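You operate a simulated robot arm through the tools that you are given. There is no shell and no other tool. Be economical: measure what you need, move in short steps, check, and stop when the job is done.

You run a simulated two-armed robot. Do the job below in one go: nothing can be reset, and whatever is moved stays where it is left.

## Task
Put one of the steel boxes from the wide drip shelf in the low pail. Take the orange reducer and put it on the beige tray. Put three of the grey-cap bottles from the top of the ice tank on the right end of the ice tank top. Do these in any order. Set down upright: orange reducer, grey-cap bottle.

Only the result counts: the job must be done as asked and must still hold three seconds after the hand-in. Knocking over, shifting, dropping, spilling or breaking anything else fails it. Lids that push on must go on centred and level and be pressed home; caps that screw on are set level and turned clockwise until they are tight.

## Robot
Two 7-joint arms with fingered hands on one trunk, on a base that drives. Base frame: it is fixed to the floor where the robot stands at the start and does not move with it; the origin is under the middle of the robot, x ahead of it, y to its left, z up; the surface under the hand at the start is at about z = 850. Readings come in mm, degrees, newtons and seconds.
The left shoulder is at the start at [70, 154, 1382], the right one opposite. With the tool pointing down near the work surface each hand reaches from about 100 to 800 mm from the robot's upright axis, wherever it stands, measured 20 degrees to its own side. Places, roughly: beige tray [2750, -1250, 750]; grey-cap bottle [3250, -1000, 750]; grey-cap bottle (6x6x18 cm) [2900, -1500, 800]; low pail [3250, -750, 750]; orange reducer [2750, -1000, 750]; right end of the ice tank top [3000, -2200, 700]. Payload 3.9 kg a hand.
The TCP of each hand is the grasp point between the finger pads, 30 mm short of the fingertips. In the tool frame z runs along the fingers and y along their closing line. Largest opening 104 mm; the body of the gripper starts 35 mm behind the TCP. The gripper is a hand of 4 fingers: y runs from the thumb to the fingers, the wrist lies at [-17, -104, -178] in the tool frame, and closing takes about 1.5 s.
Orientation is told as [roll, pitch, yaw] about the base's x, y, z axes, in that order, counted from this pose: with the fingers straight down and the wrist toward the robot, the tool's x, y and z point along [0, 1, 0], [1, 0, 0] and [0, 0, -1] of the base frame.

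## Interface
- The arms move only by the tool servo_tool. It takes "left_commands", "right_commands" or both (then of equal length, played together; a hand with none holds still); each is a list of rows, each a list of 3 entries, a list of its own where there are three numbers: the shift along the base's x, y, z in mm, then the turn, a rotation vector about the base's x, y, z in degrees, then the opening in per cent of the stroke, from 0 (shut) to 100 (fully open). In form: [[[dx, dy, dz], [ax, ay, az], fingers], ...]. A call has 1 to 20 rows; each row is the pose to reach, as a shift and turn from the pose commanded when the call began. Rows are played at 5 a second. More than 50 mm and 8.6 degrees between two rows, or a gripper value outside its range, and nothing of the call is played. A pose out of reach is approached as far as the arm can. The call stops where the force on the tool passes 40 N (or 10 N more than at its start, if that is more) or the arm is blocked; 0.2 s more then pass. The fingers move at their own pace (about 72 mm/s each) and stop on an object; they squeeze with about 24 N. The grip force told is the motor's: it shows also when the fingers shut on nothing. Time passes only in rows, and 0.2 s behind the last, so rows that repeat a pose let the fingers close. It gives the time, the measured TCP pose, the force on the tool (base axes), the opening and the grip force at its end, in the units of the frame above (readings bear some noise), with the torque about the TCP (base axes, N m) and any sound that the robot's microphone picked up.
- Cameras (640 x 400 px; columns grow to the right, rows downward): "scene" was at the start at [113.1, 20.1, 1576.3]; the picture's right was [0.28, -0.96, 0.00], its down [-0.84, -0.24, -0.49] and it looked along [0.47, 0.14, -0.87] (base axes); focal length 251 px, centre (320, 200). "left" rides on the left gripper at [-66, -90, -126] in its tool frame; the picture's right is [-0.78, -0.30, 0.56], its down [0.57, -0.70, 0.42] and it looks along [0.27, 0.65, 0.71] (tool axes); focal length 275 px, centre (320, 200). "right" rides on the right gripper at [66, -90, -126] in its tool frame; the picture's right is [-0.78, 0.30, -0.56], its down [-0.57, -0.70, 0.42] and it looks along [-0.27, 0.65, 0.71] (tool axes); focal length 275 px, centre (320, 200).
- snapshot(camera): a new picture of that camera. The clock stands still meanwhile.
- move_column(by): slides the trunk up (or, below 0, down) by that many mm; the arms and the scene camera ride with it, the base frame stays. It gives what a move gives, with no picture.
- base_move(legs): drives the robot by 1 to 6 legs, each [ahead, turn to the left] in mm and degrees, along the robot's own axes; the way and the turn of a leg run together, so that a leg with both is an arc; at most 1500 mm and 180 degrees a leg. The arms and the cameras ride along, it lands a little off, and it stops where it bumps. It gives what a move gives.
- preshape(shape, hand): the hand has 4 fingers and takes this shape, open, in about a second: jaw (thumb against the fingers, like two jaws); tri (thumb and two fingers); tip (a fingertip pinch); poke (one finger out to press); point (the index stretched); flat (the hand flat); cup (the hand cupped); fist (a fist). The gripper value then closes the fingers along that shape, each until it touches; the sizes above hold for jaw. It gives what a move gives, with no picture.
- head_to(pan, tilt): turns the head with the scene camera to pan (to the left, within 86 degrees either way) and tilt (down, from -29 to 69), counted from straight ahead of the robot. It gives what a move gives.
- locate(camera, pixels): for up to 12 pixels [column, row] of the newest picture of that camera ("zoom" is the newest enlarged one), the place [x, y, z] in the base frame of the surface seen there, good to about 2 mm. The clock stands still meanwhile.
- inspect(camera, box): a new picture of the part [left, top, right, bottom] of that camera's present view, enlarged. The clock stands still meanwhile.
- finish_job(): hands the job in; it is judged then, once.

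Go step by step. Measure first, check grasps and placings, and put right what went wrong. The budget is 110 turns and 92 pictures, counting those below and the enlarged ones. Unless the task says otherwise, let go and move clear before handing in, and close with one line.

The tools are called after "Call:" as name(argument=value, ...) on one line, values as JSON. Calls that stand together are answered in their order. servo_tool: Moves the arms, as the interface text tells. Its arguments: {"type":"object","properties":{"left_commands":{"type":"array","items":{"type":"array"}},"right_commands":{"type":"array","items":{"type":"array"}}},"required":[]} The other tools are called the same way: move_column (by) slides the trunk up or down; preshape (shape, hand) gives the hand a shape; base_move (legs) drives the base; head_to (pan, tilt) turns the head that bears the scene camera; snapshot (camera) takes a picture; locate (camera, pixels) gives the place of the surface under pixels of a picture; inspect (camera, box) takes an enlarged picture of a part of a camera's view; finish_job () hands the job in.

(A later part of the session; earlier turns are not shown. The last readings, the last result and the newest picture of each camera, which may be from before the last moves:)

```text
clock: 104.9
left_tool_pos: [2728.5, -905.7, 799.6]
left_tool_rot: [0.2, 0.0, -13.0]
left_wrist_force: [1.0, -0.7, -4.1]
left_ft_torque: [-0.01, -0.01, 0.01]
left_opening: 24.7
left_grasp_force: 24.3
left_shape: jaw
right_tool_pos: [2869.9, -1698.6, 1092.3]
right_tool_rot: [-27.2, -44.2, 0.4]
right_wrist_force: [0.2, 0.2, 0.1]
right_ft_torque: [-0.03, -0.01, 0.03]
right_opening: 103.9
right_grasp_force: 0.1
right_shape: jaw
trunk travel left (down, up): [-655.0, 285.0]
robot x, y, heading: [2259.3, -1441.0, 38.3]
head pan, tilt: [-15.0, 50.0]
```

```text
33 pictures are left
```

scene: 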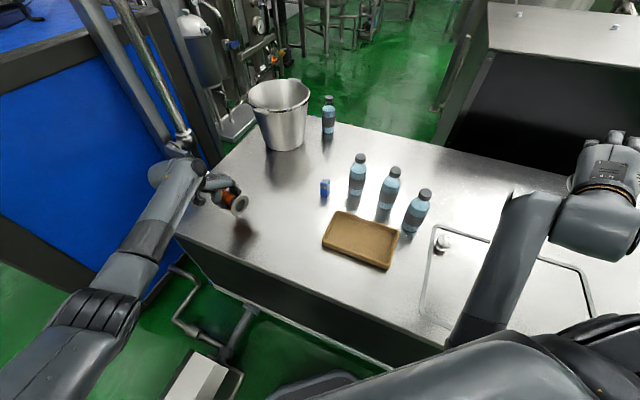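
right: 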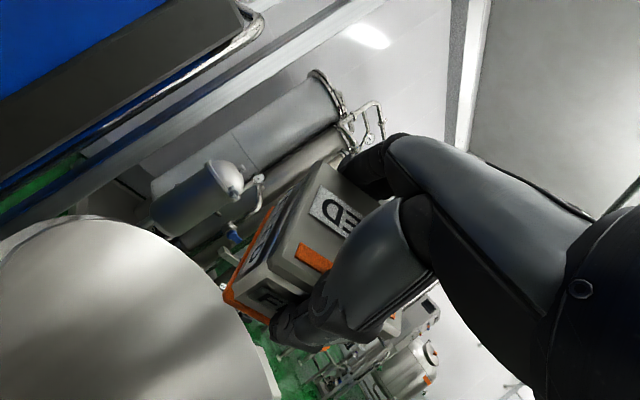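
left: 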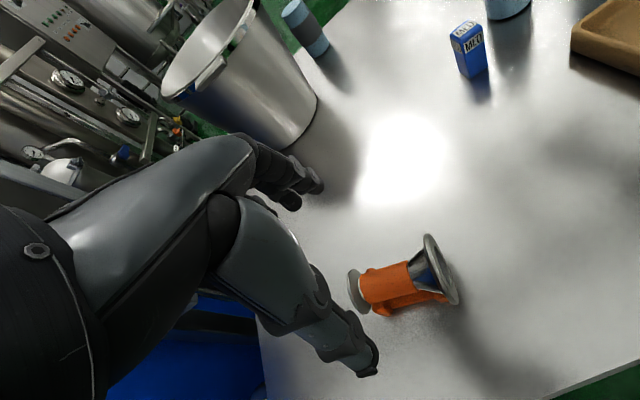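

Right arm is clear. I measure the tray corners and the bottles in this picture.

Call:
locate(camera="scene", pixels=[[343, 214], [396, 231], [388, 265], [325, 243], [360, 238], [352, 219], [385, 233], [380, 259], [336, 241], [358, 155], [391, 168], [425, 190]])

```text
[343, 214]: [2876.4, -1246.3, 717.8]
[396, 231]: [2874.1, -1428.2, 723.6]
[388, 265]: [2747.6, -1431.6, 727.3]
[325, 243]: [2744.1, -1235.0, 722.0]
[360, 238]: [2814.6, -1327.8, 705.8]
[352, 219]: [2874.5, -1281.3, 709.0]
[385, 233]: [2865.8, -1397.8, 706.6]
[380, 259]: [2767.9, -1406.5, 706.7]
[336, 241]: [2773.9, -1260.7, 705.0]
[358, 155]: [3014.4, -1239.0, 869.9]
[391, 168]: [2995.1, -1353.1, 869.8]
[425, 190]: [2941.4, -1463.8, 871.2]
```

Tray centre ≈(2812,−1333), floor z 706. I raise and draw in the reducer, realign the hand, then turn the base to heading 0 so the tray is right ahead of the left arm.

Call:
servo_tool(left_commands=[[[0, 0, 45], [0, 0, 0], 0], [[0, 0, 90], [0, 0, 0], 0], [[-18, -15, 120], [0, 0, 7], 0], [[-36, -30, 150], [0, 0, 14], 0], [[-54, -45, 150], [0, 0, 21], 0], [[-72, -60, 150], [0, 0, 28], 0], [[-90, -75, 150], [0, 0, 35], 0], [[-110, -90, 150], [0, 0, 38], 0]])

Call:
base_move(legs=[[0, -38.3]])

Call:
head_to(pan=5, tilt=50)

Call:
snapshot(camera="scene")

```text
clock: 106.7
left_tool_pos: [2618.1, -993.1, 949.8]
left_tool_rot: [0.2, -0.1, 25.1]
left_wrist_force: [0.3, 0.0, -4.0]
left_ft_torque: [-0.01, -0.02, -0.02]
left_opening: 24.6
left_grasp_force: 23.4
left_shape: jaw
right_tool_pos: [2868.0, -1698.4, 1092.1]
right_tool_rot: [-27.0, -44.2, 0.4]
right_wrist_force: [0.4, 0.1, 1.1]
right_ft_torque: [0.0, 0.0, 0.05]
right_opening: 103.7
right_grasp_force: 0.0
right_shape: jaw
trunk travel left (down, up): [-655.0, 285.0]
robot x, y, heading: [2263.1, -1440.9, 38.1]
head pan, tilt: [-15.0, 50.0]
```

```text
clock: 108.9
left_tool_pos: [2819.5, -1315.6, 949.0]
left_tool_rot: [0.3, -0.1, -13.6]
left_wrist_force: [-0.3, -0.3, -3.1]
left_ft_torque: [0.01, -0.03, 0.01]
left_opening: 24.6
left_grasp_force: 24.1
left_shape: jaw
right_tool_pos: [2576.9, -2022.4, 1092.0]
right_tool_rot: [-27.1, -44.2, -38.2]
right_wrist_force: [0.6, 0.2, -0.2]
right_ft_torque: [-0.01, 0.06, -0.03]
right_opening: 103.7
right_grasp_force: 0.0
right_shape: jaw
trunk travel left (down, up): [-655.0, 285.0]
robot x, y, heading: [2259.9, -1436.6, -0.4]
head pan, tilt: [-15.0, 50.0]
```

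```text
clock: 109.7
left_tool_pos: [2819.6, -1314.9, 949.3]
left_tool_rot: [0.2, -0.1, -13.5]
left_wrist_force: [0.3, -0.5, -2.7]
left_ft_torque: [0.02, 0.0, 0.01]
left_opening: 24.3
left_grasp_force: 23.9
left_shape: jaw
right_tool_pos: [2576.9, -2020.7, 1090.8]
right_tool_rot: [-27.0, -44.2, -38.3]
right_wrist_force: [-0.1, 0.2, 0.3]
right_ft_torque: [0.02, -0.01, -0.05]
right_opening: 103.6
right_grasp_force: 0.1
right_shape: jaw
trunk travel left (down, up): [-655.0, 285.0]
robot x, y, heading: [2263.7, -1439.5, -0.3]
head pan, tilt: [5.0, 50.0]
```

```text
32 pictures are left
```

scene: 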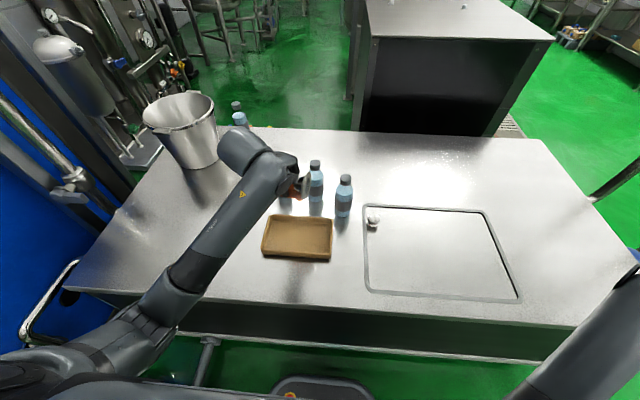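

Left hand is above the tray (2819,−1315). I align yaw to 0 and lower to z≈748.

Call:
servo_tool(left_commands=[[[-3, -8, -20], [0, 0, 6.5], 0], [[-7, -16, -60], [0, 0, 13.5], 0], [[-7, -16, -100], [0, 0, 13.5], 0], [[-7, -16, -140], [0, 0, 13.5], 0], [[-7, -16, -175], [0, 0, 13.5], 0], [[-7, -16, -190], [0, 0, 13.5], 0], [[-7, -16, -197], [0, 0, 13.5], 0]])

Call:
inspect(camera="scene", box=[220, 150, 380, 270])

Call:
snapshot(camera="left")

```text
clock: 111.3
left_tool_pos: [2813.3, -1331.1, 752.5]
left_tool_rot: [0.3, -0.2, 0.0]
left_wrist_force: [0.5, 1.3, -3.8]
left_ft_torque: [0.0, 0.02, 0.02]
left_opening: 24.6
left_grasp_force: 24.0
left_shape: jaw
right_tool_pos: [2575.8, -2020.9, 1091.3]
right_tool_rot: [-27.0, -44.3, -38.1]
right_wrist_force: [-0.2, 0.5, 0.7]
right_ft_torque: [0.02, -0.04, 0.03]
right_opening: 103.4
right_grasp_force: 0.0
right_shape: jaw
trunk travel left (down, up): [-655.0, 285.0]
robot x, y, heading: [2264.2, -1442.2, -0.1]
head pan, tilt: [5.0, 50.0]
```

```text
3.33 times, centred on (300, 210) of scene
```

zoom: 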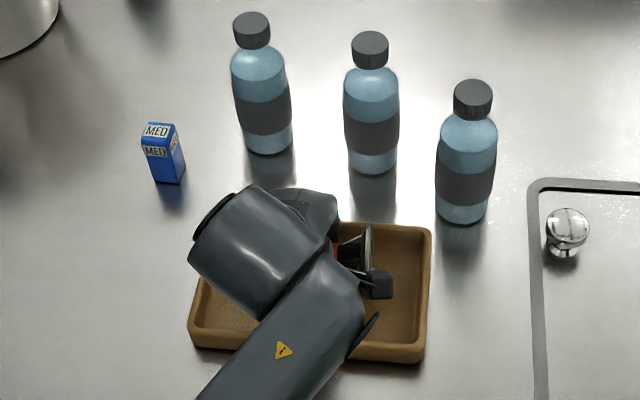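

```text
30 pictures are left
```

left: 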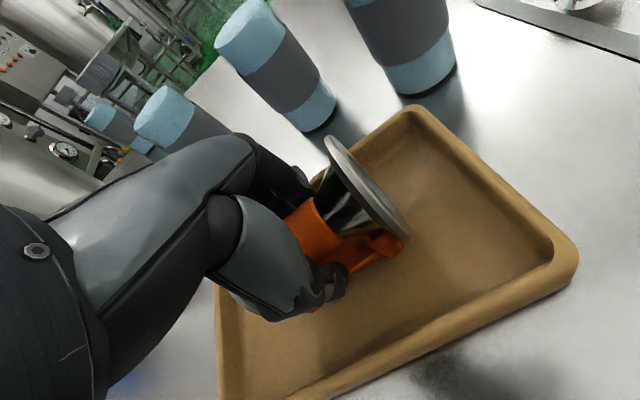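

Spool sits over the tray floor, clear of the walls. I lower the last few mm, open to 55 % only, and rise.

Call:
servo_tool(left_commands=[[[0, 0, -3], [0, 0, 0], 0], [[0, 0, -5], [0, 0, 0], 0], [[0, 0, -6.5], [0, 0, 0], 0], [[0, 0, -6.5], [0, 0, 0], 0]])

Call:
servo_tool(left_commands=[[[0, 0, 0], [0, 0, 0], 35], [[0, 0, 0], [0, 0, 0], 55], [[0, 0, 0], [0, 0, 0], 55], [[0, 0, 0], [0, 0, 0], 55], [[0, 0, 0], [0, 0, 0], 55], [[0, 0, 20], [0, 0, 0], 55], [[0, 0, 50], [0, 0, 0], 55], [[0, 0, 95], [0, 0, 0], 80], [[0, 0, 140], [0, 0, 0], 100], [[0, 0, 185], [0, 0, 0], 100], [[0, 40, 210], [0, 0, 0], 100]])

Call:
inspect(camera="left", box=[220, 60, 640, 400])

```text
clock: 112.3
left_tool_pos: [2812.5, -1330.8, 745.6]
left_tool_rot: [0.2, -0.1, -0.1]
left_wrist_force: [1.1, -0.4, -3.8]
left_ft_torque: [0.02, 0.04, 0.0]
left_opening: 24.4
left_grasp_force: 24.3
left_shape: jaw
right_tool_pos: [2576.8, -2022.0, 1091.7]
right_tool_rot: [-27.1, -44.3, -38.2]
right_wrist_force: [-0.5, 0.3, 0.2]
right_ft_torque: [0.02, 0.0, -0.02]
right_opening: 103.6
right_grasp_force: 0.0
right_shape: jaw
trunk travel left (down, up): [-655.0, 285.0]
robot x, y, heading: [2260.7, -1440.1, -0.2]
head pan, tilt: [5.0, 50.0]
```

```text
clock: 114.7
left_tool_pos: [2810.6, -1290.2, 955.6]
left_tool_rot: [0.2, -0.1, -0.1]
left_wrist_force: [0.5, -0.1, 0.8]
left_ft_torque: [0.02, 0.03, -0.07]
left_opening: 103.7
left_grasp_force: 0.1
left_shape: jaw
right_tool_pos: [2576.6, -2019.9, 1092.5]
right_tool_rot: [-27.2, -44.3, -38.0]
right_wrist_force: [-0.3, 0.2, -1.1]
right_ft_torque: [0.0, -0.01, 0.0]
right_opening: 104.0
right_grasp_force: 0.0
right_shape: jaw
trunk travel left (down, up): [-655.0, 285.0]
robot x, y, heading: [2262.3, -1438.6, -0.4]
head pan, tilt: [5.0, 50.0]
```

```text
1.18 times, centred on (430, 230) of left
```

zoom: 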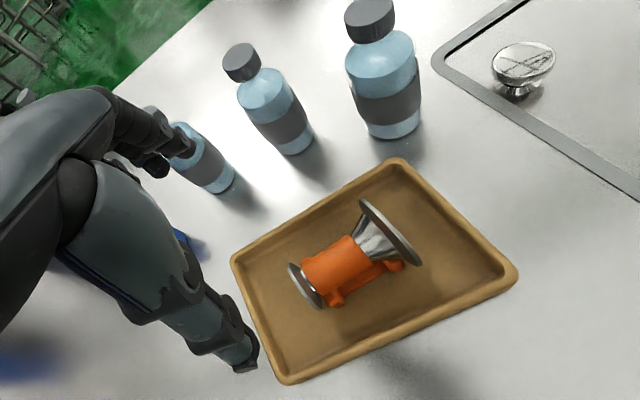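

The reducer stands upright in the tray. Now the bottles: I zoom in from the scene camera to get their profile and positions.

Call:
inspect(camera="scene", box=[280, 140, 380, 230])

Call:
locate(camera="left", pixels=[[425, 108], [452, 85], [522, 65], [548, 50], [425, 125], [470, 175], [555, 160], [390, 195]])

```text
4.44 times, centred on (330, 185) of scene
```

zoom: 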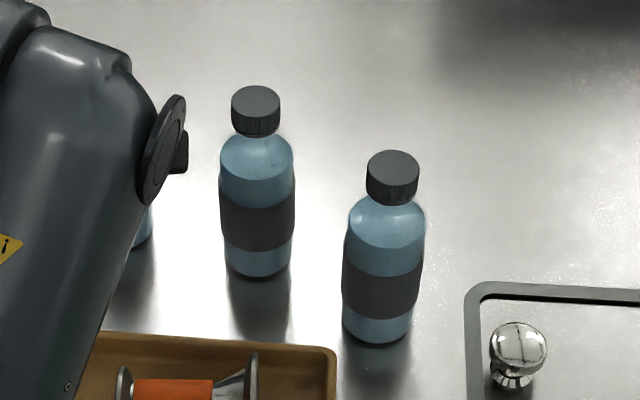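

```text
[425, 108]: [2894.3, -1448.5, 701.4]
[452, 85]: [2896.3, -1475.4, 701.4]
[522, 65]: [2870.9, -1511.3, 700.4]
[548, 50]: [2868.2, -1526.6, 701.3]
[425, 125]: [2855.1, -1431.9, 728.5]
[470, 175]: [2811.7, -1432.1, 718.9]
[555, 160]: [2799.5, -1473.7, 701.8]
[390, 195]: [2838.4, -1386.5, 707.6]
```

Call:
locate(camera="zoom", pixels=[[394, 160], [394, 190], [394, 203], [370, 165], [417, 170], [385, 225], [394, 255], [376, 338], [256, 95], [256, 130], [256, 160], [258, 272]])

```text
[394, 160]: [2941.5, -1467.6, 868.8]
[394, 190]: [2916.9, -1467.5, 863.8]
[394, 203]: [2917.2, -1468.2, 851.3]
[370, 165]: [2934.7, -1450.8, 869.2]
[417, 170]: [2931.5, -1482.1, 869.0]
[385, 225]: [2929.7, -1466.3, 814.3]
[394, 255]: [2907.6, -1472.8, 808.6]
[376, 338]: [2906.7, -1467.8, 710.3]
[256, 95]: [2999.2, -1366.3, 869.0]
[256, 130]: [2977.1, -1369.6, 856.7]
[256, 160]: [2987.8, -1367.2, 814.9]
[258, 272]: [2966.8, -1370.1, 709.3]
```

Bottle 3 stands at ≈(2936,−1467), bottle 2 at ≈(2997,−1368), cap top z 869, cap ≈849–869. I'll grip by the cap from above. First straighten the right hand and bring it near bottle 3.

Call:
servo_tool(right_commands=[[[20, 36, -5], [4.4, 3.7, 5.1], 100], [[40, 72, -10], [8.8, 7.5, 10.2], 100], [[60, 108, -15], [13.2, 11.2, 15.4], 100], [[80, 144, -20], [17.6, 14.9, 20.5], 100], [[100, 180, -25], [22, 18.7, 25.6], 100], [[120, 216, -30], [26.4, 22.4, 30.7], 100], [[140, 252, -35], [30.8, 26.1, 35.9], 100], [[160, 288, -40], [35.2, 29.9, 41], 100], [[180, 324, -45], [39.6, 33.6, 46.1], 100], [[205, 360, -50], [39.6, 33.6, 46.1], 100], [[230, 396, -55], [39.6, 33.6, 46.1], 100], [[255, 432, -60], [39.6, 33.6, 46.1], 100], [[280, 468, -65], [39.6, 33.6, 46.1], 100]])

Call:
snapshot(camera="right")

```text
clock: 115.9
left_tool_pos: [2810.9, -1291.0, 957.3]
left_tool_rot: [0.1, -0.1, 0.0]
left_wrist_force: [0.4, 1.5, 0.9]
left_ft_torque: [-0.06, -0.02, 0.03]
left_opening: 103.6
left_grasp_force: 0.0
left_shape: jaw
right_tool_pos: [2664.6, -1904.9, 1110.4]
right_tool_rot: [-27.2, -23.4, -20.1]
right_wrist_force: [0.3, -0.6, -0.3]
right_ft_torque: [0.0, 0.0, -0.01]
right_opening: 104.2
right_grasp_force: 0.1
right_shape: jaw
right hand out of reach, approached as far as the arm can: row 1, 2, 3, 4, 5
trunk travel left (down, up): [-655.0, 285.0]
robot x, y, heading: [2259.0, -1441.6, -0.2]
head pan, tilt: [5.0, 50.0]
stopped in row 5 (right hand): the arm was blocked; the commanded pose is now the measured one
```

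```text
27 pictures are left
```

right: 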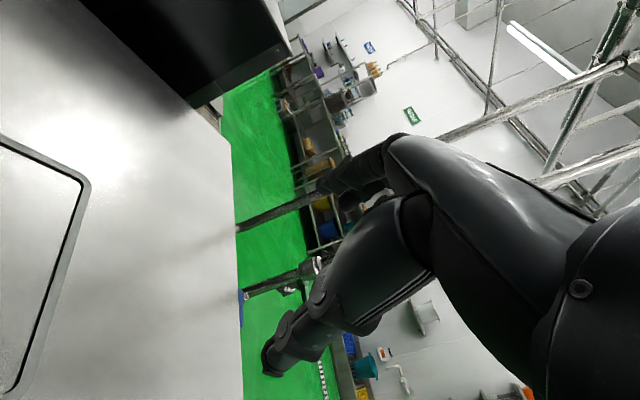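

Partly straightened; the arm is cramped close in. I extend it forward/inward first, then finish the straightening.

Call:
servo_tool(right_commands=[[[30, 36, -3], [0, 0, 0], 100], [[60, 72, -6], [0, 0, 0], 100], [[90, 108, -9], [0, 0, 0], 100], [[120, 144, -12], [5, 3, 4], 100], [[145, 180, -15], [10, 6, 8.2], 100], [[160, 215, -20], [15, 9, 12.3], 100], [[175, 250, -25], [20, 12, 16.5], 100], [[190, 280, -30], [25.5, 15, 21], 100], [[205, 310, -40], [30.6, 18, 25], 100], [[215, 340, -50], [30.6, 18, 25], 100]])

```text
clock: 116.7
left_tool_pos: [2812.0, -1291.3, 955.8]
left_tool_rot: [0.2, -0.1, 0.0]
left_wrist_force: [-0.5, -0.1, -1.0]
left_ft_torque: [-0.02, -0.02, 0.01]
left_opening: 103.7
left_grasp_force: 0.1
left_shape: jaw
right_tool_pos: [2746.2, -1835.5, 1140.8]
right_tool_rot: [-35.3, -28.4, -19.6]
right_wrist_force: [-0.1, 0.4, 0.5]
right_ft_torque: [0.0, -0.03, -0.01]
right_opening: 104.3
right_grasp_force: 0.1
right_shape: jaw
trunk travel left (down, up): [-655.0, 285.0]
robot x, y, heading: [2261.2, -1440.3, -0.2]
head pan, tilt: [5.0, 50.0]
stopped in row 4 (right hand): the arm was blocked; the commanded pose is now the measured one
```

Blocked again at a joint limit. I try rotation mainly, with a forward motion and slight lowering.

Call:
servo_tool(right_commands=[[[15, 0, -10], [4, 2, 2.5], 100], [[30, 0, -20], [8, 4, 5], 100], [[45, 0, -30], [12, 6, 7.5], 100], [[60, 0, -40], [16, 8, 10], 100], [[75, 0, -50], [20, 10, 12.5], 100], [[90, 0, -60], [25, 13, 16], 100]])

Call:
head_to(pan=-45, tilt=40)

Call:
snapshot(camera="scene")

```text
clock: 118.1
left_tool_pos: [2812.4, -1292.3, 956.0]
left_tool_rot: [0.3, -0.1, 0.0]
left_wrist_force: [-0.6, -0.9, -0.6]
left_ft_torque: [0.06, 0.02, 0.02]
left_opening: 103.8
left_grasp_force: 0.0
left_shape: jaw
right_tool_pos: [2835.8, -1836.1, 1079.5]
right_tool_rot: [-13.2, -8.9, -10.4]
right_wrist_force: [0.6, 0.0, 0.1]
right_ft_torque: [0.01, 0.0, -0.02]
right_opening: 104.1
right_grasp_force: 0.0
right_shape: jaw
trunk travel left (down, up): [-655.0, 285.0]
robot x, y, heading: [2259.5, -1442.2, -0.4]
head pan, tilt: [5.0, 50.0]
```

```text
clock: 119.3
left_tool_pos: [2810.2, -1293.4, 955.8]
left_tool_rot: [0.2, 0.0, -0.1]
left_wrist_force: [0.1, 1.0, -0.6]
left_ft_torque: [-0.03, 0.01, -0.01]
left_opening: 103.5
left_grasp_force: 0.1
left_shape: jaw
right_tool_pos: [2835.8, -1835.3, 1080.1]
right_tool_rot: [-13.3, -9.0, -10.3]
right_wrist_force: [0.2, -0.2, 0.4]
right_ft_torque: [-0.01, 0.0, 0.03]
right_opening: 103.9
right_grasp_force: 0.0
right_shape: jaw
trunk travel left (down, up): [-655.0, 285.0]
robot x, y, heading: [2260.9, -1438.8, -0.3]
head pan, tilt: [-45.0, 40.0]
```

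```text
26 pictures are left
```

scene: 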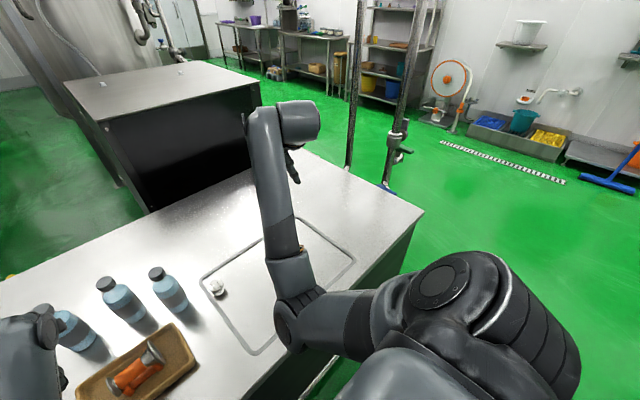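

Free now, nearly upright. I finish straightening and move over bottle 3, shifting the left hand aside.

Call:
servo_tool(right_commands=[[[11, 40, -10], [4.7, 2.6, 3.8], 100], [[22, 80, -20], [9.4, 5.2, 7.6], 100], [[33, 120, -30], [14, 7.75, 11.3], 100], [[44, 160, -40], [14, 7.75, 11.3], 100], [[55, 200, -50], [14, 7.75, 11.3], 100], [[66, 240, -65], [14, 7.75, 11.3], 100], [[77, 280, -80], [14, 7.75, 11.3], 100], [[88, 324, -100], [14, 7.75, 11.3], 100], [[100, 368, -118], [14, 7.75, 11.3], 100]], left_commands=[[[0, 7, 0], [0, 0, 0], 100], [[0, 14, 0], [0, 0, 0], 100], [[0, 21, 0], [0, 0, 0], 100], [[0, 28, 0], [0, 0, 0], 100], [[0, 35, 0], [0, 0, 0], 100], [[0, 42, 0], [0, 0, 0], 100], [[0, 49, 0], [0, 0, 0], 100], [[0, 55, 0], [0, 0, 0], 100], [[0, 60, 0], [0, 0, 0], 100]])

Call:
snapshot(camera="right")

```text
clock: 121.5
left_tool_pos: [2809.0, -1231.5, 956.5]
left_tool_rot: [0.3, -0.1, 0.1]
left_wrist_force: [0.1, 0.0, -0.2]
left_ft_torque: [-0.01, -0.01, 0.0]
left_opening: 103.7
left_grasp_force: 0.1
left_shape: jaw
right_tool_pos: [2949.0, -1504.7, 963.7]
right_tool_rot: [-3.0, -1.0, -2.5]
right_wrist_force: [0.1, -0.7, 1.4]
right_ft_torque: [0.0, -0.02, 0.0]
right_opening: 103.9
right_grasp_force: 0.1
right_shape: jaw
trunk travel left (down, up): [-655.0, 285.0]
robot x, y, heading: [2258.7, -1437.9, 0.2]
head pan, tilt: [-45.0, 40.0]
stopped in row 9 (right hand): the arm was blocked; the commanded pose is now the measured one
```

```text
25 pictures are left
```

right: 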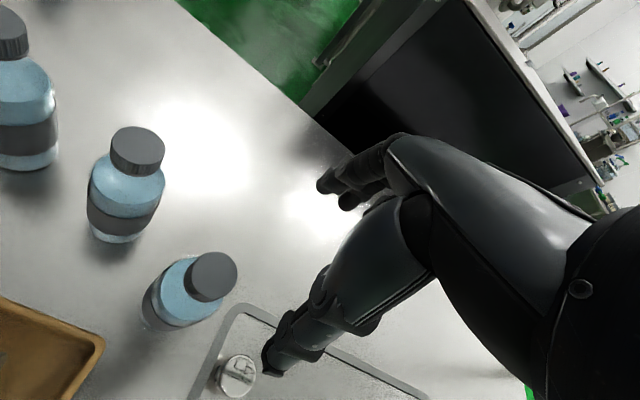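

Blocked 38 mm short in y. I check the cap positions from this camera and try the remaining shift in small steps.

Call:
locate(camera="right", pixels=[[213, 268], [190, 275], [237, 268], [210, 298], [213, 253], [138, 145], [112, 158], [165, 150], [8, 35]])

Call:
servo_tool(right_commands=[[[0, 8, 0], [1, 0.5, 0.8], 100], [[-4, 16, 0], [2, 1, 1.6], 100], [[-8, 26, 0], [3, 1, 2.5], 100], [[-13, 38, 0], [3, 1, 2.5], 100]])

```text
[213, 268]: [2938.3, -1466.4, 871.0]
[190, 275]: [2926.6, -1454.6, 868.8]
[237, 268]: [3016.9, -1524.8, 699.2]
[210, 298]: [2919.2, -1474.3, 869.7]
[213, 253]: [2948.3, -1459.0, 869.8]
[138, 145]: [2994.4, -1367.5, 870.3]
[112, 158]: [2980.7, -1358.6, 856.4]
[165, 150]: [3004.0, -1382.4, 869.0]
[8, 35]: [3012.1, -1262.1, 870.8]
```

```text
clock: 122.7
left_tool_pos: [2810.1, -1232.3, 956.2]
left_tool_rot: [0.2, -0.1, 0.0]
left_wrist_force: [-1.2, 0.6, 0.4]
left_ft_torque: [-0.01, 0.0, -0.01]
left_opening: 103.8
left_grasp_force: 0.0
left_shape: jaw
right_tool_pos: [2947.3, -1493.8, 973.5]
right_tool_rot: [-1.9, -1.4, -1.8]
right_wrist_force: [-0.3, -0.5, 0.1]
right_ft_torque: [-0.01, 0.04, -0.03]
right_opening: 104.2
right_grasp_force: 0.1
right_shape: jaw
trunk travel left (down, up): [-655.0, 285.0]
robot x, y, heading: [2264.3, -1438.7, -0.1]
head pan, tilt: [-45.0, 40.0]
stopped in row 4 (right hand): the arm was blocked; the commanded pose is now the measured one
```

The arm has an inward limit here; turning the base 3.5° left does the same job. Then I fine-adjust.

Call:
base_move(legs=[[0, 5]])

```text
clock: 123.6
left_tool_pos: [2789.9, -1183.3, 956.0]
left_tool_rot: [0.2, -0.1, 5.0]
left_wrist_force: [-0.4, 0.5, -0.1]
left_ft_torque: [0.01, 0.01, 0.0]
left_opening: 104.0
left_grasp_force: 0.1
left_shape: jaw
right_tool_pos: [2948.8, -1431.9, 972.3]
right_tool_rot: [-1.7, -1.4, 3.3]
right_wrist_force: [0.9, -0.4, 0.2]
right_ft_torque: [0.0, -0.03, 0.02]
right_opening: 103.7
right_grasp_force: 0.0
right_shape: jaw
trunk travel left (down, up): [-655.0, 285.0]
robot x, y, heading: [2259.4, -1439.5, 5.2]
head pan, tilt: [-45.0, 40.0]
```

Now over the bottle's y. I correct to (2936,−1467), descend to z 874 and close on the cap.

Call:
servo_tool(right_commands=[[[-6, -18, 0], [0.8, 0.7, 0], 100], [[-13, -35, 0], [1.6, 1.4, 0], 100], [[-13, -35, -35], [1.6, 1.4, 0], 100], [[-13, -35, -65], [1.6, 1.4, 0], 100], [[-13, -35, -85], [1.6, 1.4, 0], 100], [[-13, -35, -98], [1.6, 1.4, 0], 100], [[-13, -35, -98], [1.6, 1.4, 0], 100]])

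Call:
snapshot(camera="right")

```text
clock: 125.2
left_tool_pos: [2789.8, -1184.2, 955.5]
left_tool_rot: [0.2, -0.1, 5.0]
left_wrist_force: [0.4, -0.3, -0.3]
left_ft_torque: [0.0, 0.0, -0.02]
left_opening: 103.5
left_grasp_force: 0.1
left_shape: jaw
right_tool_pos: [2941.1, -1471.5, 876.5]
right_tool_rot: [-0.6, -0.6, 3.0]
right_wrist_force: [-0.3, -0.3, 0.1]
right_ft_torque: [-0.03, 0.0, 0.01]
right_opening: 103.7
right_grasp_force: 0.0
right_shape: jaw
trunk travel left (down, up): [-655.0, 285.0]
robot x, y, heading: [2259.1, -1442.2, 4.7]
head pan, tilt: [-45.0, 40.0]
```

```text
24 pictures are left
```

right: 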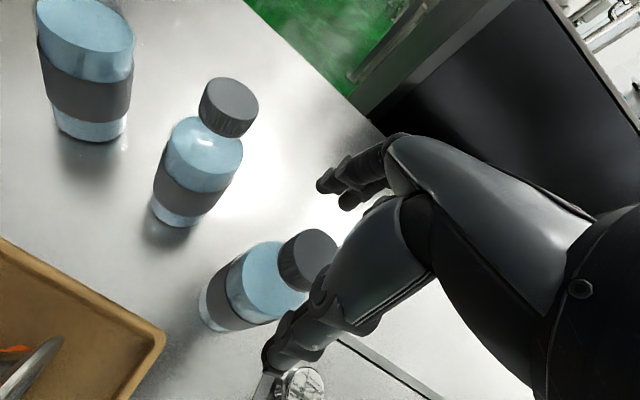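

TCP is 4–5 mm off the cap axis (2937,−1466); I correct and close.

Call:
servo_tool(right_commands=[[[-4, 4, -2], [0, 0, 0], 100], [[-4, 4, -3], [0, 0, 0], 60], [[-4, 4, -3], [0, 0, 0], 30], [[-4, 4, -3], [0, 0, 0], 0], [[-4, 4, -3], [0, 0, 0], 0], [[-4, 4, -3], [0, 0, 0], 0], [[-4, 4, -3], [0, 0, 0], 0], [[-4, 4, -3], [0, 0, 0], 0], [[-4, 4, -3], [0, 0, 0], 0], [[-4, 4, -3], [0, 0, 0], 0]])

Call:
servo_tool(right_commands=[[[0, 0, 8], [0, 0, 0], 0], [[0, 0, 25], [0, 0, 0], 0], [[0, 0, 50], [0, 0, 0], 0], [[0, 0, 50], [0, 0, 0], 0]])

Call:
snapshot(camera="right")

```text
clock: 127.4
left_tool_pos: [2787.7, -1183.4, 956.5]
left_tool_rot: [0.2, -0.2, 5.0]
left_wrist_force: [0.0, 0.0, 0.5]
left_ft_torque: [0.0, 0.0, 0.0]
left_opening: 103.5
left_grasp_force: 0.1
left_shape: jaw
right_tool_pos: [2939.1, -1471.4, 876.5]
right_tool_rot: [-1.2, -1.0, 2.8]
right_wrist_force: [2.3, 0.7, 11.8]
right_ft_torque: [0.01, -0.04, -0.03]
right_opening: 26.6
right_grasp_force: 23.8
right_shape: jaw
trunk travel left (down, up): [-655.0, 285.0]
robot x, y, heading: [2261.2, -1442.4, 5.1]
head pan, tilt: [-45.0, 40.0]
```

```text
clock: 128.4
left_tool_pos: [2790.4, -1184.4, 956.5]
left_tool_rot: [0.2, 0.0, 5.0]
left_wrist_force: [-0.5, -0.7, -1.1]
left_ft_torque: [0.0, 0.02, -0.01]
left_opening: 103.7
left_grasp_force: 0.1
left_shape: jaw
right_tool_pos: [2936.2, -1471.7, 920.1]
right_tool_rot: [-0.9, -0.1, 2.8]
right_wrist_force: [1.0, -0.2, -3.3]
right_ft_torque: [0.03, -0.04, -0.02]
right_opening: 26.7
right_grasp_force: 23.7
right_shape: jaw
trunk travel left (down, up): [-655.0, 285.0]
robot x, y, heading: [2262.6, -1439.7, 4.9]
head pan, tilt: [-45.0, 40.0]
```

```text
23 pictures are left
```

right: 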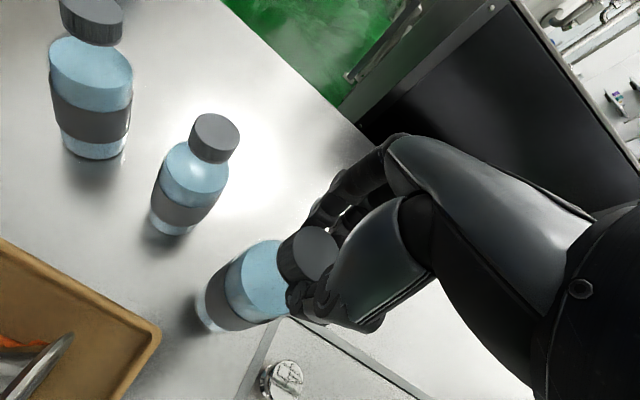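

Bottle 3 is lifted by the cap, hanging upright. I retract it up and right, then turn slightly right to use the left hand on bottle 2.

Call:
servo_tool(right_commands=[[[0, 0, 30], [0, 0, 0], 0], [[-10, -15, 60], [0, 0, 0], 0], [[-40, -40, 75], [0, 0, 0], 0], [[-75, -65, 85], [0, 0, 0], 0], [[-110, -90, 90], [0, 0, 0], 0], [[-145, -115, 90], [0, 0, 0], 0], [[-165, -140, 90], [0, 0, 0], 0]])

Call:
base_move(legs=[[0, -7]])

Call:
head_to(pan=0, tilt=45)

Call:
snapshot(camera="scene")

```text
clock: 130.2
left_tool_pos: [2791.1, -1183.7, 956.2]
left_tool_rot: [0.1, -0.2, 5.0]
left_wrist_force: [-0.2, -0.3, -0.3]
left_ft_torque: [0.02, 0.02, 0.01]
left_opening: 103.6
left_grasp_force: 0.1
left_shape: jaw
right_tool_pos: [2772.1, -1629.1, 1017.2]
right_tool_rot: [-5.1, -1.0, 1.9]
right_wrist_force: [-0.4, -0.5, -4.1]
right_ft_torque: [0.02, -0.03, 0.01]
right_opening: 26.3
right_grasp_force: 24.2
right_shape: jaw
trunk travel left (down, up): [-655.0, 285.0]
robot x, y, heading: [2263.5, -1440.3, 4.7]
head pan, tilt: [-45.0, 40.0]
stopped in row 7 (right hand): the arm was blocked; the commanded pose is now the measured one
```

```text
clock: 131.2
left_tool_pos: [2818.5, -1250.9, 955.3]
left_tool_rot: [0.2, -0.1, -2.1]
left_wrist_force: [0.2, 0.2, 0.3]
left_ft_torque: [-0.02, 0.02, 0.0]
left_opening: 103.8
left_grasp_force: 0.1
left_shape: jaw
right_tool_pos: [2744.5, -1690.2, 1017.1]
right_tool_rot: [-5.0, -1.2, -5.2]
right_wrist_force: [0.1, -1.5, -3.7]
right_ft_torque: [-0.01, 0.0, -0.01]
right_opening: 26.2
right_grasp_force: 24.5
right_shape: jaw
trunk travel left (down, up): [-655.0, 285.0]
robot x, y, heading: [2261.9, -1438.9, -1.9]
head pan, tilt: [-45.0, 40.0]
```

```text
clock: 132.3
left_tool_pos: [2817.3, -1252.5, 955.7]
left_tool_rot: [0.2, -0.1, -2.1]
left_wrist_force: [0.6, -0.9, 0.9]
left_ft_torque: [0.0, -0.01, 0.02]
left_opening: 103.7
left_grasp_force: 0.0
left_shape: jaw
right_tool_pos: [2744.5, -1692.0, 1016.4]
right_tool_rot: [-5.1, -1.1, -5.2]
right_wrist_force: [0.2, 0.8, -2.9]
right_ft_torque: [-0.01, 0.0, 0.01]
right_opening: 26.0
right_grasp_force: 24.3
right_shape: jaw
trunk travel left (down, up): [-655.0, 285.0]
robot x, y, heading: [2262.7, -1440.0, -2.3]
head pan, tilt: [0.0, 45.0]
```

```text
22 pictures are left
```

scene: 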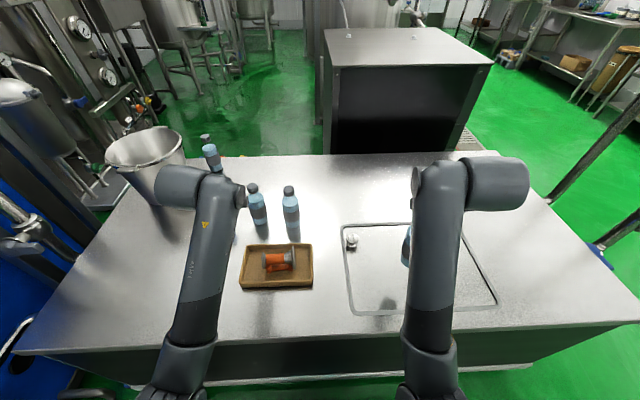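

Both bottles 1 and 2 stand at (257,205), (290,210). I move the left hand over bottle 2 (2995,−1368).

Call:
servo_tool(left_commands=[[[20, -30, 5], [0, 0, 0], 100], [[40, -60, 5], [0, 0, 0], 100], [[75, -90, 5], [0, 0, 0.7], 100], [[110, -116, 5], [0, 0, 1.4], 100], [[145, -116, 5], [0, 0, 2], 100], [[178, -116, 5], [0, 0, 2], 100], [[178, -116, -25], [0, 0, 2], 100]])

Call:
snapshot(camera="left")

```text
clock: 133.9
left_tool_pos: [2996.6, -1367.6, 931.5]
left_tool_rot: [0.1, -0.1, -0.1]
left_wrist_force: [0.5, -0.6, 0.9]
left_ft_torque: [0.01, -0.01, -0.02]
left_opening: 103.7
left_grasp_force: 0.1
left_shape: jaw
right_tool_pos: [2744.2, -1691.4, 1016.6]
right_tool_rot: [-5.0, -1.1, -5.2]
right_wrist_force: [0.8, 1.1, -4.7]
right_ft_torque: [-0.02, 0.01, 0.0]
right_opening: 26.1
right_grasp_force: 23.8
right_shape: jaw
trunk travel left (down, up): [-655.0, 285.0]
robot x, y, heading: [2259.5, -1443.9, -2.2]
head pan, tilt: [0.0, 45.0]
```

```text
21 pictures are left
```

left: 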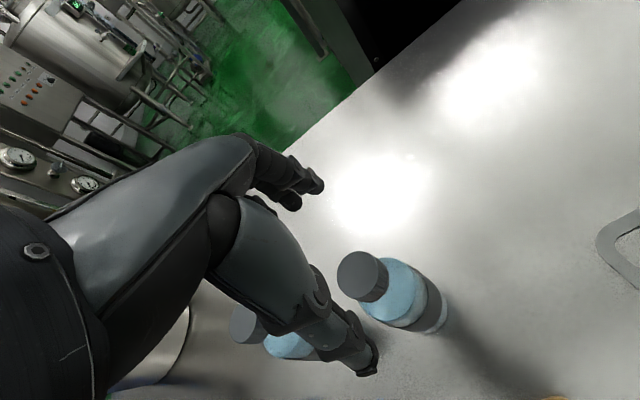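

Good approach. I verify the cap centre at (358,275) and bottle 1's cap at (245,325) from this view.

Call:
locate(camera="left", pixels=[[358, 275], [345, 265], [372, 262], [355, 293], [245, 325], [237, 318]])

```text
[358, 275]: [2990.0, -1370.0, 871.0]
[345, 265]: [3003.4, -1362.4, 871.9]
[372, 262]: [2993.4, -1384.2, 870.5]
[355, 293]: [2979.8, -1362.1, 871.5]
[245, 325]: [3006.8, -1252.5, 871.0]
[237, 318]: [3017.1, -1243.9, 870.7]
```

Cap centre ≈(2993,−1369). I descend to z 874, close, and lift.

Call:
servo_tool(left_commands=[[[-3, -1, -25], [0, 0, 0], 100], [[-3, -1, -45], [0, 0, 0], 100], [[-3, -1, -57], [0, 0, 0], 100], [[-3, -1, -57], [0, 0, 0], 60], [[-3, -1, -57], [0, 0, 0], 30], [[-3, -1, -57], [0, 0, 0], 0], [[-3, -1, -57], [0, 0, 0], 0], [[-3, -1, -57], [0, 0, 0], 0], [[-3, -1, -57], [0, 0, 0], 0], [[-3, -1, -57], [0, 0, 0], 0], [[-3, -1, -57], [0, 0, 0], 0]])

Call:
servo_tool(left_commands=[[[0, 0, 8], [0, 0, 0], 0], [[0, 0, 25], [0, 0, 0], 0], [[0, 0, 50], [0, 0, 0], 0], [[0, 0, 85], [0, 0, 0], 0], [[0, 0, 120], [0, 0, 0], 0], [[0, 0, 120], [0, 0, 0], 0]])

Call:
snapshot(camera="scene")

```text
clock: 136.3
left_tool_pos: [2991.8, -1368.6, 875.0]
left_tool_rot: [0.1, 0.0, -0.1]
left_wrist_force: [-0.4, -0.2, -0.3]
left_ft_torque: [-0.02, 0.06, -0.02]
left_opening: 27.9
left_grasp_force: 24.3
left_shape: jaw
right_tool_pos: [2745.7, -1691.3, 1015.9]
right_tool_rot: [-4.9, -1.0, -5.2]
right_wrist_force: [-1.1, 0.4, -3.3]
right_ft_torque: [0.0, -0.03, 0.04]
right_opening: 26.2
right_grasp_force: 23.6
right_shape: jaw
trunk travel left (down, up): [-655.0, 285.0]
robot x, y, heading: [2258.7, -1442.5, -2.1]
head pan, tilt: [0.0, 45.0]
```

```text
clock: 137.7
left_tool_pos: [2992.7, -1368.7, 993.2]
left_tool_rot: [0.2, 0.0, -0.1]
left_wrist_force: [0.1, 0.6, -4.0]
left_ft_torque: [-0.01, 0.0, -0.01]
left_opening: 28.0
left_grasp_force: 24.2
left_shape: jaw
right_tool_pos: [2745.6, -1692.2, 1017.0]
right_tool_rot: [-4.9, -1.0, -5.3]
right_wrist_force: [-0.1, -0.5, -3.8]
right_ft_torque: [0.0, -0.01, 0.01]
right_opening: 26.0
right_grasp_force: 24.1
right_shape: jaw
trunk travel left (down, up): [-655.0, 285.0]
robot x, y, heading: [2262.9, -1444.5, -2.2]
head pan, tilt: [0.0, 45.0]
```

```text
20 pictures are left
```

scene: 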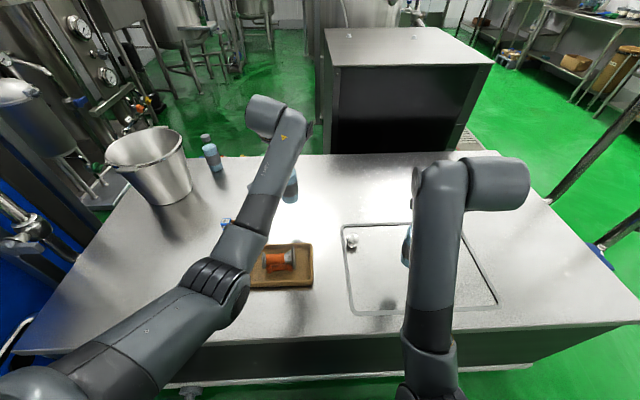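

Both bottles are held. I draw the left one in to x≈2803, then drive right: turn −88°, 760 mm, turn back.

Call:
servo_tool(left_commands=[[[-35, 0, 10], [0, 0, 0], 0], [[-70, 0, 15], [0, 0, 0], 0], [[-105, 0, 15], [0, 0, 0], 0], [[-140, 5, 15], [0, 0, 0], 0], [[-175, 10, 15], [0, 0, 0], 0], [[-190, 10, 15], [0, 0, 0], 0]])

Call:
base_move(legs=[[0, -87.8], [760, 0], [0, 90]])

Call:
snapshot(camera="scene")

```text
clock: 139.1
left_tool_pos: [2813.6, -1339.9, 1021.4]
left_tool_rot: [3.2, -2.6, 0.9]
left_wrist_force: [0.7, -0.1, -3.9]
left_ft_torque: [-0.01, 0.02, 0.02]
left_opening: 27.8
left_grasp_force: 23.5
left_shape: jaw
right_tool_pos: [2744.6, -1692.1, 1015.9]
right_tool_rot: [-5.0, -1.0, -5.2]
right_wrist_force: [0.3, 0.8, -3.4]
right_ft_torque: [0.03, -0.03, -0.01]
right_opening: 26.3
right_grasp_force: 24.2
right_shape: jaw
trunk travel left (down, up): [-655.0, 285.0]
robot x, y, heading: [2262.3, -1442.6, -2.2]
head pan, tilt: [0.0, 45.0]
```

```text
clock: 150.9
left_tool_pos: [2792.5, -2096.8, 1007.6]
left_tool_rot: [4.2, -0.9, 2.6]
left_wrist_force: [0.5, 0.1, -3.2]
left_ft_torque: [-0.03, 0.04, 0.0]
left_opening: 27.4
left_grasp_force: 23.8
left_shape: jaw
right_tool_pos: [2737.5, -2454.4, 1016.5]
right_tool_rot: [-5.0, -1.0, -3.8]
right_wrist_force: [-0.3, -0.3, -4.2]
right_ft_torque: [-0.01, -0.03, 0.0]
right_opening: 25.8
right_grasp_force: 24.0
right_shape: jaw
trunk travel left (down, up): [-655.0, 285.0]
robot x, y, heading: [2246.3, -2215.5, -0.9]
head pan, tilt: [0.0, 45.0]
```

```text
19 pictures are left
```

scene: 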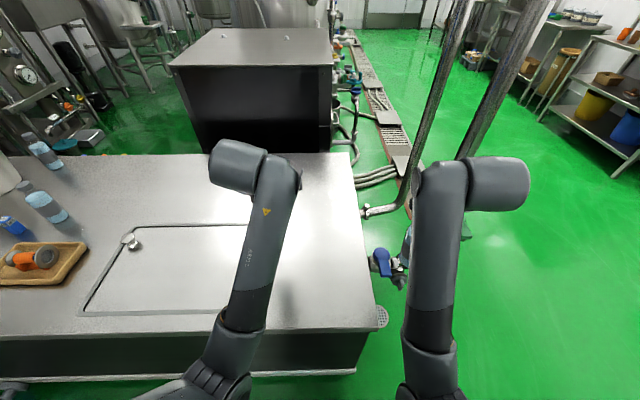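

I measure the tank's right edge and the free area.

Call:
locate(camera="scene", pixels=[[374, 322], [366, 250], [358, 175], [220, 314], [248, 224], [310, 220], [320, 270], [345, 300]])

Call:
snapshot(camera="left")

```text
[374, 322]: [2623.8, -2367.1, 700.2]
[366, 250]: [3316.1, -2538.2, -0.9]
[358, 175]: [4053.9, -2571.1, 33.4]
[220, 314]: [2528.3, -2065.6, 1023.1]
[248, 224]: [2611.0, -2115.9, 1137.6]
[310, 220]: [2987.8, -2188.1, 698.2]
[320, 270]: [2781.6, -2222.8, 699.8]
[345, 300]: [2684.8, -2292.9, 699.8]
```

```text
18 pictures are left
```

left: 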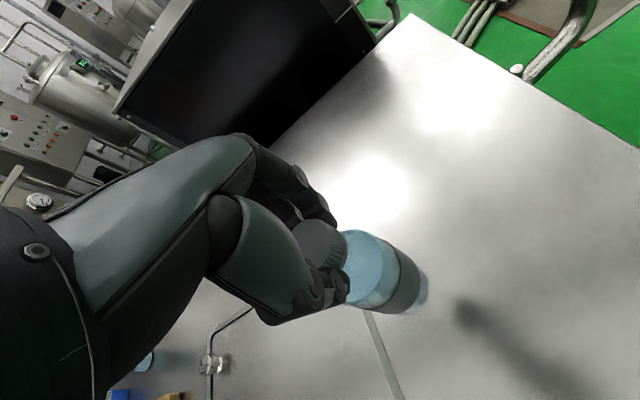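

Left bottle first: I check the hatch edge and move it to (2900,−2150), straightening the hand.

Call:
locate(camera="left", pixels=[[375, 335], [395, 385], [380, 350], [560, 110], [450, 330]])

Call:
servo_tool(left_commands=[[[25, -12, 0], [-1, 0.2, -0.6], 0], [[50, -24, 0], [-2, 0.5, -1.3], 0], [[75, -36, 0], [-3, 0.8, -2], 0], [[95, -46, -15], [-4.2, 1, -2.6], 0], [[107, -54, -40], [-4.2, 1, -2.6], 0], [[107, -54, -70], [-4.2, 1, -2.6], 0], [[107, -54, -100], [-4.2, 1, -2.6], 0]])

```text
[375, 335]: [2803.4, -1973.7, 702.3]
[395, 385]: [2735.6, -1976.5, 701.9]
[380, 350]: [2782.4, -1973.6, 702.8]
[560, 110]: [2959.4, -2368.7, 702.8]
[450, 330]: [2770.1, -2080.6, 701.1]
```

```text
clock: 152.5
left_tool_pos: [2899.0, -2150.0, 907.3]
left_tool_rot: [0.0, 0.2, 0.0]
left_wrist_force: [-0.7, 0.5, -5.2]
left_ft_torque: [-0.01, 0.01, 0.01]
left_opening: 27.1
left_grasp_force: 24.1
left_shape: jaw
right_tool_pos: [2737.9, -2455.6, 1016.9]
right_tool_rot: [-5.1, -0.9, -3.9]
right_wrist_force: [0.2, -1.0, -3.0]
right_ft_torque: [-0.01, -0.03, 0.0]
right_opening: 25.6
right_grasp_force: 23.3
right_shape: jaw
trunk travel left (down, up): [-655.0, 285.0]
robot x, y, heading: [2247.3, -2214.2, -0.9]
head pan, tilt: [0.0, 45.0]
```

Hatch edge at y −1975, tank edge −2370; the spot is well in between. I lower gently to contact.

Call:
servo_tool(left_commands=[[[0, 0, -15], [0, 0, 0], 0], [[0, 0, -25], [0, 0, 0], 0], [[0, 0, -29], [0, 0, 0], 0], [[0, 0, -32], [0, 0, 0], 0], [[0, 0, -33], [0, 0, 0], 0]])

Call:
snapshot(camera="left")

```text
clock: 153.7
left_tool_pos: [2901.9, -2148.8, 875.0]
left_tool_rot: [0.2, 0.0, 0.1]
left_wrist_force: [0.5, -0.2, -4.0]
left_ft_torque: [0.0, 0.03, -0.01]
left_opening: 27.3
left_grasp_force: 23.9
left_shape: jaw
right_tool_pos: [2738.2, -2454.8, 1017.5]
right_tool_rot: [-5.1, -1.1, -3.8]
right_wrist_force: [-0.3, 0.6, -3.6]
right_ft_torque: [0.0, 0.0, 0.0]
right_opening: 25.8
right_grasp_force: 23.9
right_shape: jaw
trunk travel left (down, up): [-655.0, 285.0]
robot x, y, heading: [2247.7, -2215.4, -1.0]
head pan, tilt: [0.0, 45.0]
```

```text
17 pictures are left
```

left: 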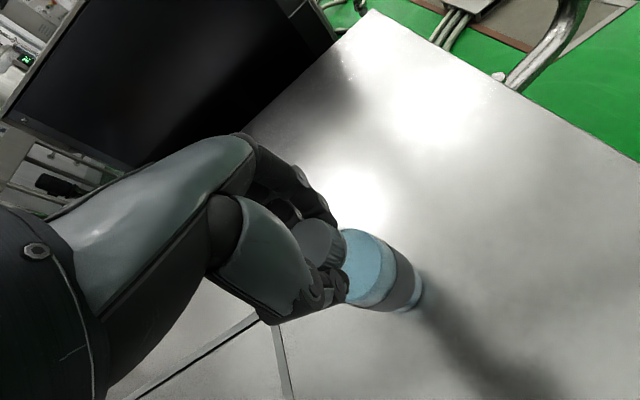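

Load still 4 N: not touching. I lower a little further to feel contact.

Call:
servo_tool(left_commands=[[[0, 0, -1], [0, 0, 0], 0], [[0, 0, -2], [0, 0, 0], 0], [[0, 0, -2], [0, 0, 0], 0]])

```text
clock: 154.5
left_tool_pos: [2900.9, -2145.3, 873.7]
left_tool_rot: [0.3, 0.0, 0.2]
left_wrist_force: [0.5, 0.1, 0.8]
left_ft_torque: [0.01, -0.07, 0.01]
left_opening: 27.4
left_grasp_force: 23.7
left_shape: jaw
right_tool_pos: [2737.2, -2453.8, 1017.4]
right_tool_rot: [-5.1, -1.0, -3.9]
right_wrist_force: [0.6, 0.4, -3.5]
right_ft_torque: [0.0, -0.02, -0.01]
right_opening: 26.0
right_grasp_force: 23.5
right_shape: jaw
trunk travel left (down, up): [-655.0, 285.0]
robot x, y, heading: [2247.4, -2216.8, -0.8]
head pan, tilt: [0.0, 45.0]
```

Contact felt (load gone). I open and rise straight up, then move the left hand aside.

Call:
servo_tool(left_commands=[[[0, 0, 0], [0, 0, 0], 30], [[0, 0, 0], [0, 0, 0], 60], [[0, 0, 0], [0, 0, 0], 100], [[0, 0, 0], [0, 0, 0], 100], [[0, 0, 0], [0, 0, 0], 100], [[0, 0, 0], [0, 0, 0], 100], [[0, 0, 20], [0, 0, 0], 100], [[0, 0, 50], [0, 0, 0], 100], [[0, 0, 90], [0, 0, 0], 100], [[-30, 20, 110], [0, 0, 0], 100], [[-60, 45, 110], [0, 0, 0], 100], [[-90, 75, 110], [0, 0, 0], 100], [[-110, 105, 110], [0, 0, 0], 100]])

Call:
snapshot(camera="left")

```text
clock: 157.3
left_tool_pos: [2796.1, -2027.7, 995.6]
left_tool_rot: [2.1, -1.3, 0.6]
left_wrist_force: [0.0, 0.4, 0.0]
left_ft_torque: [-0.03, -0.01, 0.0]
left_opening: 104.0
left_grasp_force: 0.1
left_shape: jaw
right_tool_pos: [2736.7, -2453.9, 1017.1]
right_tool_rot: [-5.0, -1.1, -3.9]
right_wrist_force: [1.0, 0.0, -3.6]
right_ft_torque: [0.0, -0.04, 0.05]
right_opening: 25.7
right_grasp_force: 24.3
right_shape: jaw
trunk travel left (down, up): [-655.0, 285.0]
robot x, y, heading: [2249.5, -2217.4, -0.5]
head pan, tilt: [0.0, 45.0]
```

```text
16 pictures are left
```

left: 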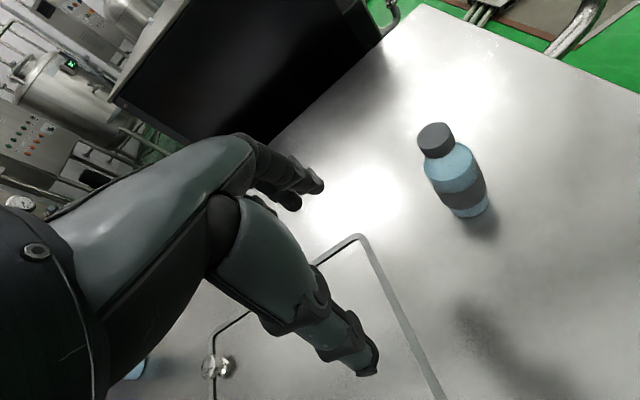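

Bottle 2 stands upright at (455,190). Now the right bottle: I turn the base 5° left for the arm's inward limit, then carry it to about (2850,−2285).

Call:
base_move(legs=[[0, 6]])

```text
clock: 158.2
left_tool_pos: [2773.0, -1973.4, 992.4]
left_tool_rot: [2.1, -0.9, 6.7]
left_wrist_force: [-0.9, -0.5, 1.1]
left_ft_torque: [-0.03, -0.03, 0.02]
left_opening: 103.8
left_grasp_force: 0.1
left_shape: jaw
right_tool_pos: [2760.4, -2401.7, 1015.9]
right_tool_rot: [-4.9, -1.0, 2.3]
right_wrist_force: [0.7, 0.4, -2.9]
right_ft_torque: [0.04, -0.01, -0.01]
right_opening: 25.3
right_grasp_force: 24.2
right_shape: jaw
trunk travel left (down, up): [-655.0, 285.0]
robot x, y, heading: [2244.4, -2215.0, 5.1]
head pan, tilt: [0.0, 45.0]
```

Call:
servo_tool(right_commands=[[[22, 25, 0], [1, 0.2, 0], 0], [[44, 50, 0], [2, 0.5, 0], 0], [[66, 80, 0], [3, 0.8, 0], 0], [[90, 112, 0], [4, 1, 0], 0], [[90, 112, -40], [4, 1, 0], 0], [[90, 112, -80], [4, 1, 0], 0], [[90, 112, -110], [4, 1, 0], 0]])

Call:
snapshot(camera="right")

```text
clock: 160.0
left_tool_pos: [2773.8, -1971.6, 991.3]
left_tool_rot: [2.3, -1.0, 6.8]
left_wrist_force: [0.2, 0.7, 0.6]
left_ft_torque: [0.0, -0.01, 0.0]
left_opening: 103.9
left_grasp_force: 0.2
left_shape: jaw
right_tool_pos: [2863.4, -2324.0, 913.3]
right_tool_rot: [-5.4, -2.0, 0.8]
right_wrist_force: [-0.6, -0.2, -2.8]
right_ft_torque: [-0.02, -0.01, 0.0]
right_opening: 25.4
right_grasp_force: 23.9
right_shape: jaw
trunk travel left (down, up): [-655.0, 285.0]
robot x, y, heading: [2245.3, -2215.3, 5.0]
head pan, tilt: [0.0, 45.0]
stopped in row 7 (right hand): the arm was blocked; the commanded pose is now the measured one
```

```text
15 pictures are left
```

right: 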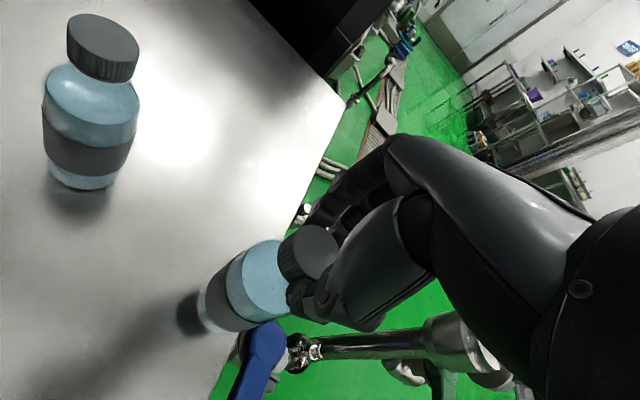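

The arm stopped at its inward limit (y −2324, roll −5°). I turn the base 8° more to the left, then straighten with an outward move.

Call:
base_move(legs=[[0, 8]])

Call:
servo_tool(right_commands=[[[0, -10, 0], [1.3, 0.5, 0], 0], [[0, -20, 0], [2.6, 1, 0], 0], [[0, -30, 0], [4, 1.5, 0], 0], [[0, -40, 0], [5.2, 2, 0], 0], [[0, -40, 0], [5.2, 2, 0], 0]])

```text
clock: 161.0
left_tool_pos: [2734.9, -1902.0, 991.1]
left_tool_rot: [2.3, -0.9, 14.6]
left_wrist_force: [0.9, 0.9, 0.0]
left_ft_torque: [-0.02, -0.01, 0.0]
left_opening: 103.7
left_grasp_force: 0.0
left_shape: jaw
right_tool_pos: [2872.5, -2236.3, 913.4]
right_tool_rot: [-5.3, -2.0, 8.8]
right_wrist_force: [-0.3, 1.3, -4.2]
right_ft_torque: [0.03, -0.02, 0.0]
right_opening: 25.6
right_grasp_force: 24.1
right_shape: jaw
trunk travel left (down, up): [-655.0, 285.0]
robot x, y, heading: [2247.4, -2214.7, 13.1]
head pan, tilt: [0.0, 45.0]
```

```text
clock: 162.2
left_tool_pos: [2735.0, -1900.8, 991.7]
left_tool_rot: [2.3, -0.9, 14.7]
left_wrist_force: [0.3, 0.3, 1.2]
left_ft_torque: [0.01, 0.0, 0.02]
left_opening: 103.7
left_grasp_force: 0.1
left_shape: jaw
right_tool_pos: [2871.4, -2275.1, 913.9]
right_tool_rot: [0.2, -0.8, 8.6]
right_wrist_force: [-0.1, 0.4, -3.4]
right_ft_torque: [-0.03, 0.0, 0.02]
right_opening: 25.3
right_grasp_force: 24.1
right_shape: jaw
trunk travel left (down, up): [-655.0, 285.0]
robot x, y, heading: [2244.5, -2218.5, 12.9]
head pan, tilt: [0.0, 45.0]
```

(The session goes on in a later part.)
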